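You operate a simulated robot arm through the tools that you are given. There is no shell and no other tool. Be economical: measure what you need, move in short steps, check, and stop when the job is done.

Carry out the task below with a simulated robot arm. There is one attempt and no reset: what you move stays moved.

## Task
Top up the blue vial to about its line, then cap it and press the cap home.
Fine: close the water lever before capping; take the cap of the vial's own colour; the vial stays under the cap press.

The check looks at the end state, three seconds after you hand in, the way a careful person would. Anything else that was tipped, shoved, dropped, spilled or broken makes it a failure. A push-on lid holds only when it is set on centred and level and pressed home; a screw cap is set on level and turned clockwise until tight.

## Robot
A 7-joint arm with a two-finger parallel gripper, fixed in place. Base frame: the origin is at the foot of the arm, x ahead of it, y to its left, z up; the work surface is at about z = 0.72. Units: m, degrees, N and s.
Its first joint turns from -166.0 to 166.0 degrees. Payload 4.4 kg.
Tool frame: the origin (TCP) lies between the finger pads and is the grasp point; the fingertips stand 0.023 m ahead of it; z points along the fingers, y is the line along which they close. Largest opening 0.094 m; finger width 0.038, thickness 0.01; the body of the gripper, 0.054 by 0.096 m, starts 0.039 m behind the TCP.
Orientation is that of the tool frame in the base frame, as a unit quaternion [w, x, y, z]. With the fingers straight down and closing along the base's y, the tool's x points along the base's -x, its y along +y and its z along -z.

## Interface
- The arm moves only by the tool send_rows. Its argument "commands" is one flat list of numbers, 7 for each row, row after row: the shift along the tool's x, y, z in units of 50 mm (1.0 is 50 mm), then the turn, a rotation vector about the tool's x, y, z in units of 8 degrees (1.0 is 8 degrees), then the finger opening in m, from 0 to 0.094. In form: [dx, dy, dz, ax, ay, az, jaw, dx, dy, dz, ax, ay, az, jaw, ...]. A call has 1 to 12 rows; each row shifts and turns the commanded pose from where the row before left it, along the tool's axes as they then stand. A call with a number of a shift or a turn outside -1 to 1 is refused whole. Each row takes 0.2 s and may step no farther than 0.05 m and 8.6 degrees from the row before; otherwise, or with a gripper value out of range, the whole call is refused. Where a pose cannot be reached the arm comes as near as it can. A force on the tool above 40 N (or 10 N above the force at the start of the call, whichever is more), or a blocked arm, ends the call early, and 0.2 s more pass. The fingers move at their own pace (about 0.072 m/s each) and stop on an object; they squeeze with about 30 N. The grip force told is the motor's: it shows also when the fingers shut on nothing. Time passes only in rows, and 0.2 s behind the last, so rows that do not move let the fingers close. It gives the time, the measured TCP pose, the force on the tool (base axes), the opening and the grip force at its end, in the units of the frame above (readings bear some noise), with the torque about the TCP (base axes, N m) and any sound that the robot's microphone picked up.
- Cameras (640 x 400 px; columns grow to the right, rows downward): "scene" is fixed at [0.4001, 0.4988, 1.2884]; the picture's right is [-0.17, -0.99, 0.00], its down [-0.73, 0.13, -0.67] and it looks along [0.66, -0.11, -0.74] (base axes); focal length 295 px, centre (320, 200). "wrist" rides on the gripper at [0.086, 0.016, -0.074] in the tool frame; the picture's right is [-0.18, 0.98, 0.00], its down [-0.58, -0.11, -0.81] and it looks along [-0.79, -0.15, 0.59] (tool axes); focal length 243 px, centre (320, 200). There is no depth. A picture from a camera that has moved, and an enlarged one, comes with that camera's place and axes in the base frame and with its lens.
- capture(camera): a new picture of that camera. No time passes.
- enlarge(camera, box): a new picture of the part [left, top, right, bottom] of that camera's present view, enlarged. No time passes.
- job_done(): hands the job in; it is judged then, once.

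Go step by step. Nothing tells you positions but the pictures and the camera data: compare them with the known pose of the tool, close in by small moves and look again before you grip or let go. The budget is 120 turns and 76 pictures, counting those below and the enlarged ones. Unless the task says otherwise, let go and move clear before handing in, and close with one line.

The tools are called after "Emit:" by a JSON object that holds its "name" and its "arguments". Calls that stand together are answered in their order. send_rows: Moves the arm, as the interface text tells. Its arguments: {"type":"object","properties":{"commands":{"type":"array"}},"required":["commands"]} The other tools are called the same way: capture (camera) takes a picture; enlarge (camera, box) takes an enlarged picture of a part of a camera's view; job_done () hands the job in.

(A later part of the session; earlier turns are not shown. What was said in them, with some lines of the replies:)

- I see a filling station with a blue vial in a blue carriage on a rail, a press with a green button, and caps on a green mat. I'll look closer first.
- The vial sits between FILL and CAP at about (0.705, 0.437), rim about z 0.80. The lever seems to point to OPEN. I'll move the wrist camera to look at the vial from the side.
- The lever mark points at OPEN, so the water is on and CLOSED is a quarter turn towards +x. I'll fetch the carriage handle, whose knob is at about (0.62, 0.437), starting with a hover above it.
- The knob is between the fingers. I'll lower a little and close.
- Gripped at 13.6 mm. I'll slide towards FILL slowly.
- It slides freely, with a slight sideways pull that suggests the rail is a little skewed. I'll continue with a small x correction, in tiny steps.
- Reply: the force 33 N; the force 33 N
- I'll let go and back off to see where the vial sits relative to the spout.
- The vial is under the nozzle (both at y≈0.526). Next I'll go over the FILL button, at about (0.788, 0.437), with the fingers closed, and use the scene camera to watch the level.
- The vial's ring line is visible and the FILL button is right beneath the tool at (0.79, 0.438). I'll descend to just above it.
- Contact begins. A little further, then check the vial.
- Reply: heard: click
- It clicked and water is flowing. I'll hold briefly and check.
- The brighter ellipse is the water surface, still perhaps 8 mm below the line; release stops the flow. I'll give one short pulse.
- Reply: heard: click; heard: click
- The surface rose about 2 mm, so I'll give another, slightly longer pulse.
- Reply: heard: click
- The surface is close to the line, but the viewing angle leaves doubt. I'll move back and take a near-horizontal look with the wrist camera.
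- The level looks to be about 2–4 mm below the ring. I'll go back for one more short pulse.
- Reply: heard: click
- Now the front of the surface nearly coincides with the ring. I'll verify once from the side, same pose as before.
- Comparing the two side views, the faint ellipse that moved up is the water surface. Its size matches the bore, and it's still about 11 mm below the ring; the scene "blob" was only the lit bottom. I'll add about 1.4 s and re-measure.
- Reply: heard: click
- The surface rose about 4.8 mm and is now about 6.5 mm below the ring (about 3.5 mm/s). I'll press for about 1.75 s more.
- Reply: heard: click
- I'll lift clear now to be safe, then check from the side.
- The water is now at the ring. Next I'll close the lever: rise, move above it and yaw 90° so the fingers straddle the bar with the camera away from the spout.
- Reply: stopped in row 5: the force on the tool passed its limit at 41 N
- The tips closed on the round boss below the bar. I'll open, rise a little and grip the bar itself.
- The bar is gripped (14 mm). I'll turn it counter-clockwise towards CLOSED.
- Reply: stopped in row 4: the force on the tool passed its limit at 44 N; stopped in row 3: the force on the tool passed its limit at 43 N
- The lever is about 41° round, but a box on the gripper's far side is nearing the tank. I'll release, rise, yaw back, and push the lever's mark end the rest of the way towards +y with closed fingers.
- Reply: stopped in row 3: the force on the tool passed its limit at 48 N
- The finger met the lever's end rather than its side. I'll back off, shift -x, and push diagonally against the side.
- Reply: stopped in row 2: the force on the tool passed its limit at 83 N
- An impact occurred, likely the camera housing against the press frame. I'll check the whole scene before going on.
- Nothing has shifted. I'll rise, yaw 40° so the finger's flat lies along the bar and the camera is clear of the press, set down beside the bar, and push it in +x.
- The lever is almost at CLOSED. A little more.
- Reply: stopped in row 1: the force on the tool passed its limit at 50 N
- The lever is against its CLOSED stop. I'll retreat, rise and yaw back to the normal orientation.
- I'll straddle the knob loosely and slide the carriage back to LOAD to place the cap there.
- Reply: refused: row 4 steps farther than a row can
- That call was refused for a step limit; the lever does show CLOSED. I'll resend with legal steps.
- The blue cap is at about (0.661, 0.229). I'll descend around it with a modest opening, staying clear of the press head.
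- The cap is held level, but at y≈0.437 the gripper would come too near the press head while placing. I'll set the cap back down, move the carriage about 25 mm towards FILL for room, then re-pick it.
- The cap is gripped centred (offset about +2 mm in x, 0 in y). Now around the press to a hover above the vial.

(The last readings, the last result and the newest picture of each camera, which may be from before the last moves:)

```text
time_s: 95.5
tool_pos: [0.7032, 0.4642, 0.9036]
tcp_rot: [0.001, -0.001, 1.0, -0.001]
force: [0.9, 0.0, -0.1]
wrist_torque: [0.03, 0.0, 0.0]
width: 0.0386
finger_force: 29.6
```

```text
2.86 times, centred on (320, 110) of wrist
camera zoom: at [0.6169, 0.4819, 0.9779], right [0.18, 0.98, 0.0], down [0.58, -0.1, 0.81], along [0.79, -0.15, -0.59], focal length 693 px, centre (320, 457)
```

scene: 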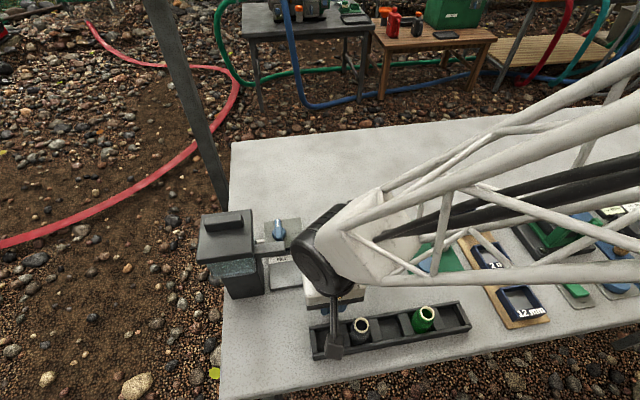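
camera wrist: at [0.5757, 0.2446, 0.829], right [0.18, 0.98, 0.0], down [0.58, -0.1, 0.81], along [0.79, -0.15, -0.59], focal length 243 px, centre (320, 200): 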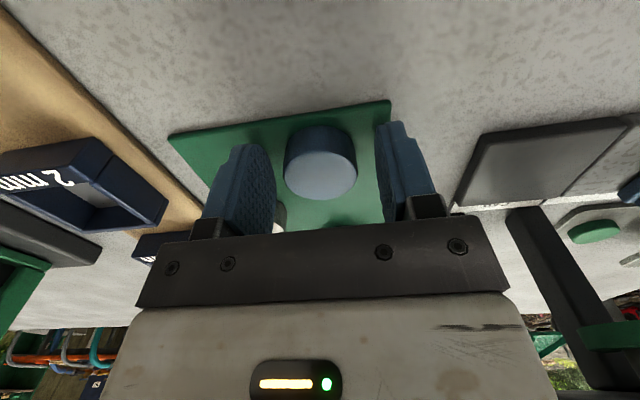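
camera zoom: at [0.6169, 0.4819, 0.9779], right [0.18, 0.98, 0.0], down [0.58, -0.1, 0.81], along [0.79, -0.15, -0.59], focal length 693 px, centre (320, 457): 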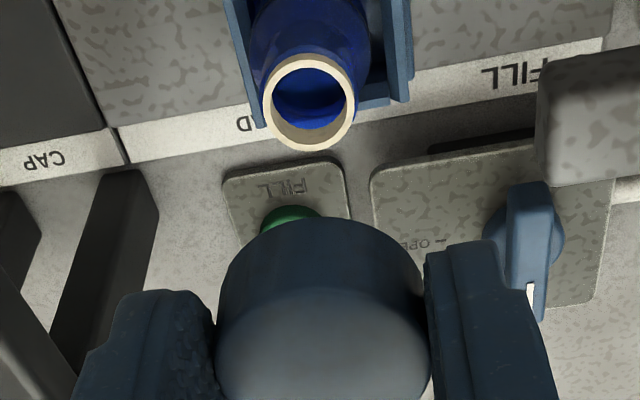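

Relative to the rim the cap is about 3 mm too far in +y and 1 mm in +x. I'll correct and lower to just above the rim, then check from the scene camera.

Emit:
{"name": "send_rows", "arguments": {"commands": [0.02, -0.06, 0.4, 0, 0, 0, 0.0, 0, 0, 0.5, 0, 0, 0, 0.0, 0, 0, 0.36, 0, 0, 0, 0.0]}}

Emit:
{"name": "enlarge", "arguments": {"camera": "wrist", "box": [240, 60, 400, 200]}}

```text
time_s: 96.3
tool_pos: [0.7019, 0.4592, 0.84]
tcp_rot: [0.0, -0.001, 1.0, -0.001]
force: [-0.1, 0.2, -0.1]
wrist_torque: [-0.02, 0.0, 0.0]
width: 0.0383
finger_force: 30.1
```

```text
2.86 times, centred on (320, 130) of wrist
camera zoom: at [0.6167, 0.4776, 0.9154], right [0.18, 0.98, 0.0], down [0.58, -0.1, 0.81], along [0.79, -0.15, -0.59], focal length 693 px, centre (320, 400)
```

zoom: 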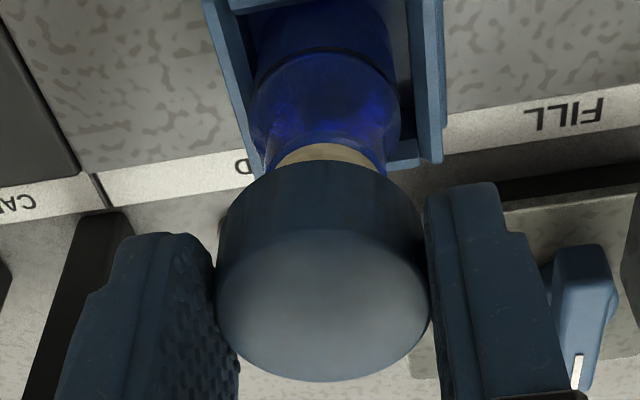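

Alignment looks good, so I'll lower gently until the cap seats on the rim.

Emit:
{"name": "send_rows", "arguments": {"commands": [0, 0.01, 0.06, 0, 0, 0, 0.0, 0, 0, 0.06, 0, 0, 0, 0.0, 0, 0, 0.06, 0, 0, 0, 0.0]}}

```text
time_s: 97.1
tool_pos: [0.7033, 0.4608, 0.8316]
tcp_rot: [0.0, -0.001, 1.0, -0.002]
force: [0.6, 0.4, -0.6]
wrist_torque: [-0.02, 0.0, 0.01]
width: 0.0382
finger_force: 29.6
```

Emit:
{"name": "send_rows", "arguments": {"commands": [0, 0, 0.05, 0, 0, 0, 0.0, 0, 0, 0.05, 0, 0, 0, 0.0, 0, 0, 0.05, 0, 0, 0, 0.0]}}

```text
time_s: 97.9
tool_pos: [0.7021, 0.4607, 0.8231]
tcp_rot: [0.0, -0.001, 1.0, -0.002]
force: [0.5, -0.2, -0.4]
wrist_torque: [-0.03, -0.01, -0.01]
width: 0.0382
finger_force: 30.2
```

Emit:
{"name": "send_rows", "arguments": {"commands": [0, 0, 0.04, 0, 0, 0, 0.0, 0, 0, 0.04, 0, 0, 0, 0.0]}}

```text
time_s: 98.5
tool_pos: [0.7019, 0.4609, 0.8205]
tcp_rot: [0.0, 0.0, 1.0, -0.001]
force: [-0.5, -0.5, -0.5]
wrist_torque: [0.0, 0.0, 0.01]
width: 0.0382
finger_force: 30.4
```

Emit:
{"name": "send_rows", "arguments": {"commands": [0, 0, 0.04, 0, 0, 0, 0.0, 0, 0, 0.04, 0, 0, 0, 0.0]}}

```text
time_s: 99.1
tool_pos: [0.702, 0.46, 0.816]
tcp_rot: [0.0, -0.001, 1.0, -0.001]
force: [-0.3, -1.2, 0.5]
wrist_torque: [0.01, -0.01, -0.02]
width: 0.0381
finger_force: 29.5
```

Emit:
{"name": "send_rows", "arguments": {"commands": [0, 0, 0.03, 0, 0, 0, 0.0, 0, 0, 0.03, 0, 0, 0, 0.0]}}

Emit:
{"name": "enlarge", "arguments": {"camera": "wrist", "box": [240, 60, 400, 200]}}

```text
time_s: 99.7
tool_pos: [0.7014, 0.4603, 0.8122]
tcp_rot: [0.0, -0.001, 1.0, -0.002]
force: [0.2, 0.5, 0.3]
wrist_torque: [0.01, 0.01, 0.0]
width: 0.0381
finger_force: 30.4
```

```text
2.86 times, centred on (320, 130) of wrist
camera zoom: at [0.6154, 0.4788, 0.8879], right [0.18, 0.98, 0.0], down [0.58, -0.1, 0.81], along [0.79, -0.15, -0.59], focal length 693 px, centre (320, 400)
```

zoom: 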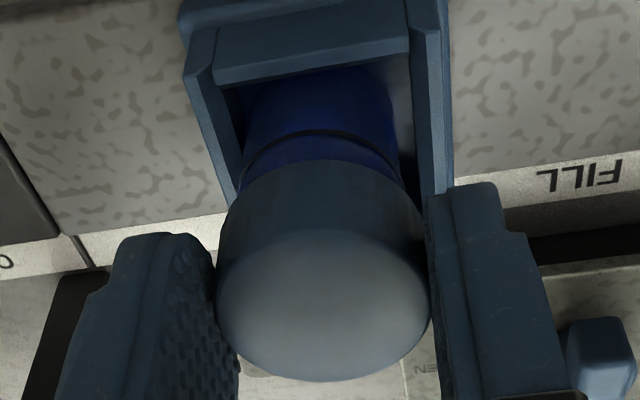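

Emit:
{"name": "send_rows", "arguments": {"commands": [0, 0, 0.03, 0, 0, 0, 0.0, 0, 0, 0.03, 0, 0, 0, 0.0]}}

```text
time_s: 100.3
tool_pos: [0.7024, 0.4596, 0.8097]
tcp_rot: [0.001, -0.001, 1.0, -0.002]
force: [-1.7, -0.5, 8.1]
wrist_torque: [0.04, 0.13, 0.0]
width: 0.0382
finger_force: 30.2
heard: snap
```

Contact at 8 N with a snap. I'll release gently and rise.

Emit:
{"name": "send_rows", "arguments": {"commands": [0, 0, 0, 0, 0, 0, 0.048, 0, 0, 0, 0, 0, 0, 0.048, 0, 0, -0.4, 0, 0, 0, 0.048, 0, 0, -0.8, 0, 0, 0, 0.048, 0, 0, -0.8, 0, 0, 0, 0.048, 0.9, 0, 0, 0, 0, 0, 0.048, 0.89, 0, 0, 0, 0, 0, 0.048]}}

Emit:
{"name": "enlarge", "arguments": {"camera": "wrist", "box": [240, 60, 400, 220]}}

```text
time_s: 101.9
tool_pos: [0.6118, 0.4584, 0.9082]
tcp_rot: [0.0, -0.001, 1.0, -0.003]
force: [-0.3, -0.4, -0.5]
wrist_torque: [0.01, 0.0, -0.02]
width: 0.0479
finger_force: 0.1
```

```text
2.50 times, centred on (320, 140) of wrist
camera zoom: at [0.5253, 0.4775, 0.9834], right [0.18, 0.98, 0.0], down [0.58, -0.1, 0.81], along [0.79, -0.15, -0.59], focal length 606 px, centre (320, 350)
```

zoom: 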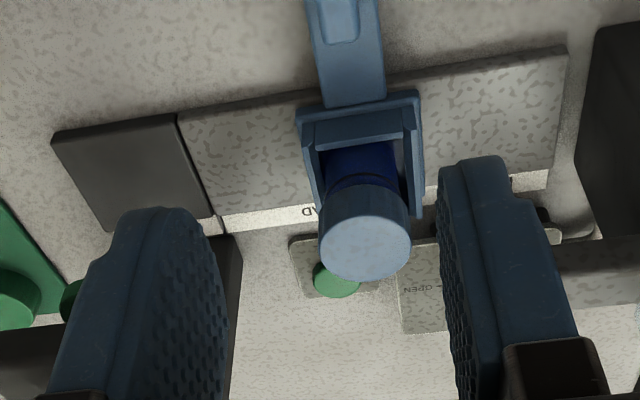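

The cap sits centred and level. I'll lower onto the knob again and slide the carriage under the press, to about y 0.349.

Emit:
{"name": "send_rows", "arguments": {"commands": [-0.03, 0.07, 0.8, 0, 0, 0, 0.045, 0, 0, 0.8, 0, 0, 0, 0.045, 0, 0, 0.8, 0, 0, 0, 0.045, 0, 0, 0.32, 0, 0, 0, 0.045, 0, 0, 0, 0, 0, 0, 0.018, 0, 0, 0, 0, 0, 0, 0.018, 0, -0.08, 0, 0, 0, 0, 0.018]}}

```text
time_s: 103.5
tool_pos: [0.6131, 0.4586, 0.7743]
tcp_rot: [0.0, -0.002, 1.0, -0.002]
force: [-0.4, 1.1, -0.6]
wrist_torque: [0.01, 0.0, -0.01]
width: 0.0184
finger_force: 0.6
```

Emit:
{"name": "send_rows", "arguments": {"commands": [0, -0.1, -0.06, 0, 0, 0, 0.018, 0, -0.2, 0, 0, 0, 0, 0.018, 0, -0.2, 0, 0, 0, 0, 0.018, 0, -0.2, 0, 0, 0, 0, 0.018, 0, -0.2, 0, 0, 0, 0, 0.018]}}

Emit:
{"name": "send_rows", "arguments": {"commands": [0, -0.2, 0, 0, 0, 0, 0.018, 0, -0.2, 0, 0, 0, 0, 0.018, 0, -0.2, 0, 0, 0, 0, 0.018, 0, -0.2, 0, 0, 0, 0, 0.018, 0, -0.2, 0, 0, 0, 0, 0.018, 0, -0.15, 0, 0, 0, 0, 0.018]}}

```text
time_s: 104.7
tool_pos: [0.614, 0.4144, 0.7774]
tcp_rot: [0.001, -0.001, 1.0, -0.002]
force: [0.8, 1.5, 0.8]
wrist_torque: [0.05, -0.05, -0.01]
width: 0.0185
finger_force: 0.1
```

```text
time_s: 106.1
tool_pos: [0.6134, 0.3561, 0.7783]
tcp_rot: [0.0, 0.0, 1.0, -0.003]
force: [0.0, 0.1, -0.1]
wrist_torque: [0.02, -0.02, -0.01]
width: 0.0185
finger_force: 0.3
```

Emit:
{"name": "send_rows", "arguments": {"commands": [0, -0.06, 0, 0, 0, 0, 0.018, 0, -0.06, 0, 0, 0, 0, 0.018, 0, -0.05, 0, 0, 0, 0, 0.018]}}

Emit:
{"name": "capture", "arguments": {"camera": "wrist"}}

```text
time_s: 106.9
tool_pos: [0.6139, 0.348, 0.7785]
tcp_rot: [0.0, 0.0, 1.0, -0.002]
force: [0.0, -1.8, 0.2]
wrist_torque: [-0.03, 0.0, 0.01]
width: 0.0184
finger_force: 0.1
```

```text
2 pictures are left
camera wrist: at [0.5278, 0.3664, 0.8529], right [0.18, 0.98, 0.0], down [0.58, -0.1, 0.81], along [0.79, -0.15, -0.59], focal length 243 px, centre (320, 200)
```

wrist: 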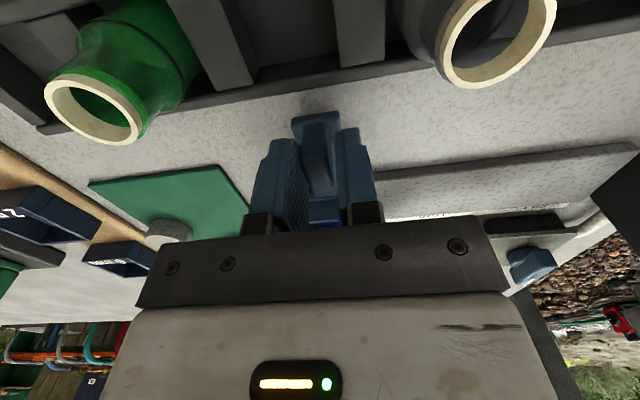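

Knob at y≈0.350, which mirrors the FILL distance, so it should be under the press. I'll let go, back off, rise and move above the green press knob with closed fingers.

Emit:
{"name": "send_rows", "arguments": {"commands": [0, 0, 0, 0, 0, 0, 0.045, 0, 0, 0, 0, 0, 0, 0.045, 0.3, 0, -0.1, 0, 0, 0, 0.045, 0, 0, -0.85, 0, 0, 0, 0.03, 0, 0, -0.85, 0, 0, 0, 0.0, 0, 0, -0.85, 0, 0, 0, 0.0, 0, 0, -0.75, 0, 0, 0, 0.0, -0.7, 0, 0, 0, 0, 0, 0.0, -0.7, 0, 0, 0, 0, 0, 0.0, -0.6, 0, 0, 0, 0, 0, 0.0]}}

Emit:
{"name": "enlarge", "arguments": {"camera": "scene", "box": [310, 185, 430, 285]}}

```text
time_s: 109.1
tool_pos: [0.7012, 0.3501, 0.9484]
tcp_rot: [0.0, -0.001, 1.0, -0.002]
force: [1.1, 0.7, 0.3]
wrist_torque: [-0.03, 0.0, 0.02]
width: 0.0
finger_force: 30.3
```

```text
4.00 times, centred on (370, 235) of scene
camera zoom: at [0.4001, 0.4988, 1.2884], right [-0.17, -0.99, 0.0], down [-0.73, 0.13, -0.67], along [0.66, -0.11, -0.74], focal length 1178 px, centre (120, 60)
```

zoom: 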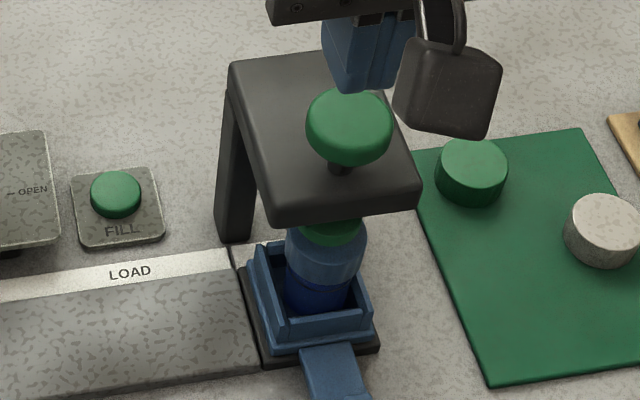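

The vial and cap sit right under the presser. Now I'll push the press knob down.

Emit:
{"name": "send_rows", "arguments": {"commands": [0, -0.06, 0.3, 0, 0, 0, 0.0, 0, 0, 0.2, 0, 0, 0, 0.0, 0, 0, 0.1, 0, 0, 0, 0.0, 0, 0, 0.06, 0, 0, 0, 0.0, 0, 0, 0.06, 0, 0, 0, 0.0, 0, 0, 0.06, 0, 0, 0, 0.0, 0, 0, 0.06, 0, 0, 0, 0.0]}}

```text
time_s: 110.7
tool_pos: [0.6988, 0.3461, 0.905]
tcp_rot: [0.0, -0.001, 1.0, -0.002]
force: [0.6, 1.0, 1.1]
wrist_torque: [0.06, -0.01, 0.01]
width: 0.0
finger_force: 29.8
```

Emit:
{"name": "send_rows", "arguments": {"commands": [0, 0, 0.06, 0, 0, 0, 0.0, 0, 0, 0.06, 0, 0, 0, 0.0, 0, 0, 0.06, 0, 0, 0, 0.0, 0, 0, 0.06, 0, 0, 0, 0.0]}}

```text
time_s: 111.5
tool_pos: [0.6995, 0.3473, 0.902]
tcp_rot: [0.002, -0.001, 1.0, -0.002]
force: [-5.1, -2.2, 14.2]
wrist_torque: [-0.1, 0.25, 0.0]
width: 0.0002
finger_force: 29.8
heard: click
stopped in row 3: the force on the tool passed its limit at 46 N (the readings are from after the stop); the commanded pose is now the measured one
```

A click at about 46 N. I'll press once more to make sure it's home.

Emit:
{"name": "send_rows", "arguments": {"commands": [0, 0, 0.04, 0, 0, 0, 0.0, 0, 0, 0.04, 0, 0, 0, 0.0, 0, 0, 0.04, 0, 0, 0, 0.0]}}

```text
time_s: 112.0
tool_pos: [0.6994, 0.3471, 0.9014]
tcp_rot: [0.002, 0.0, 1.0, -0.001]
force: [-7.3, -4.0, 14.2]
wrist_torque: [-0.1, 0.34, 0.02]
width: 0.0004
finger_force: 30.0
stopped in row 2: the force on the tool passed its limit at 45 N (the readings are from after the stop); the commanded pose is now the measured one
```

It's hard against its stop. I'll lift off and move clear, then take one last look.

Emit:
{"name": "send_rows", "arguments": {"commands": [0, 0, -0.3, 0, 0, 0, 0.0, 0, 0, -0.9, 0, 0, 0, 0.0, 0, 0, -0.9, 0, 0, 0, 0.0, 0, 0, -0.9, 0, 0, 0, 0.0, -0.9, 0, 0, 0, 0, 0, 0.0, -0.9, 0, 0, 0, 0, 0, 0.0]}}

Emit:
{"name": "enlarge", "arguments": {"camera": "scene", "box": [240, 190, 440, 330]}}

```text
time_s: 113.4
tool_pos: [0.7879, 0.3471, 1.0534]
tcp_rot: [0.002, -0.001, 1.0, -0.001]
force: [-0.3, -0.6, 0.1]
wrist_torque: [0.04, 0.0, -0.02]
width: 0.0
finger_force: 29.7
```

```text
2.86 times, centred on (340, 260) of scene
camera zoom: at [0.4001, 0.4988, 1.2884], right [-0.17, -0.99, 0.0], down [-0.73, 0.13, -0.67], along [0.66, -0.11, -0.74], focal length 842 px, centre (263, 29)
```

zoom: 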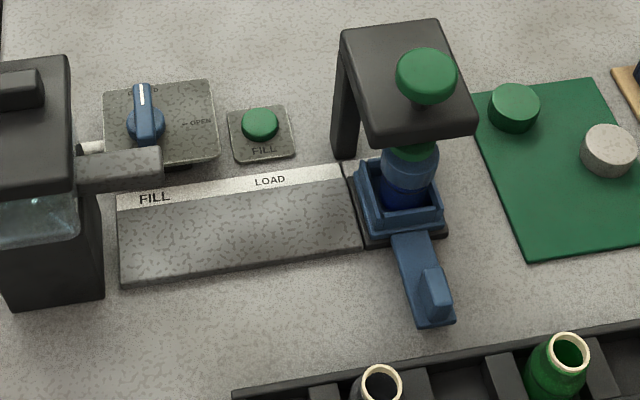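

The lever is closed, the capped vial is under the press, and nothing else has been disturbed. I'm handing in.

Emit:
{"name": "job_done", "arguments": {}}

```text
The job is handed in.
```

The blue vial is filled to about its line, the water lever is closed, and the blue cap is on and pressed home (the press clicked at about 46 N). The vial is still under the cap press and the arm is clear. While I was turning the lever, the gripper bumped something, probably the press frame; the later pictures show nothing moved.
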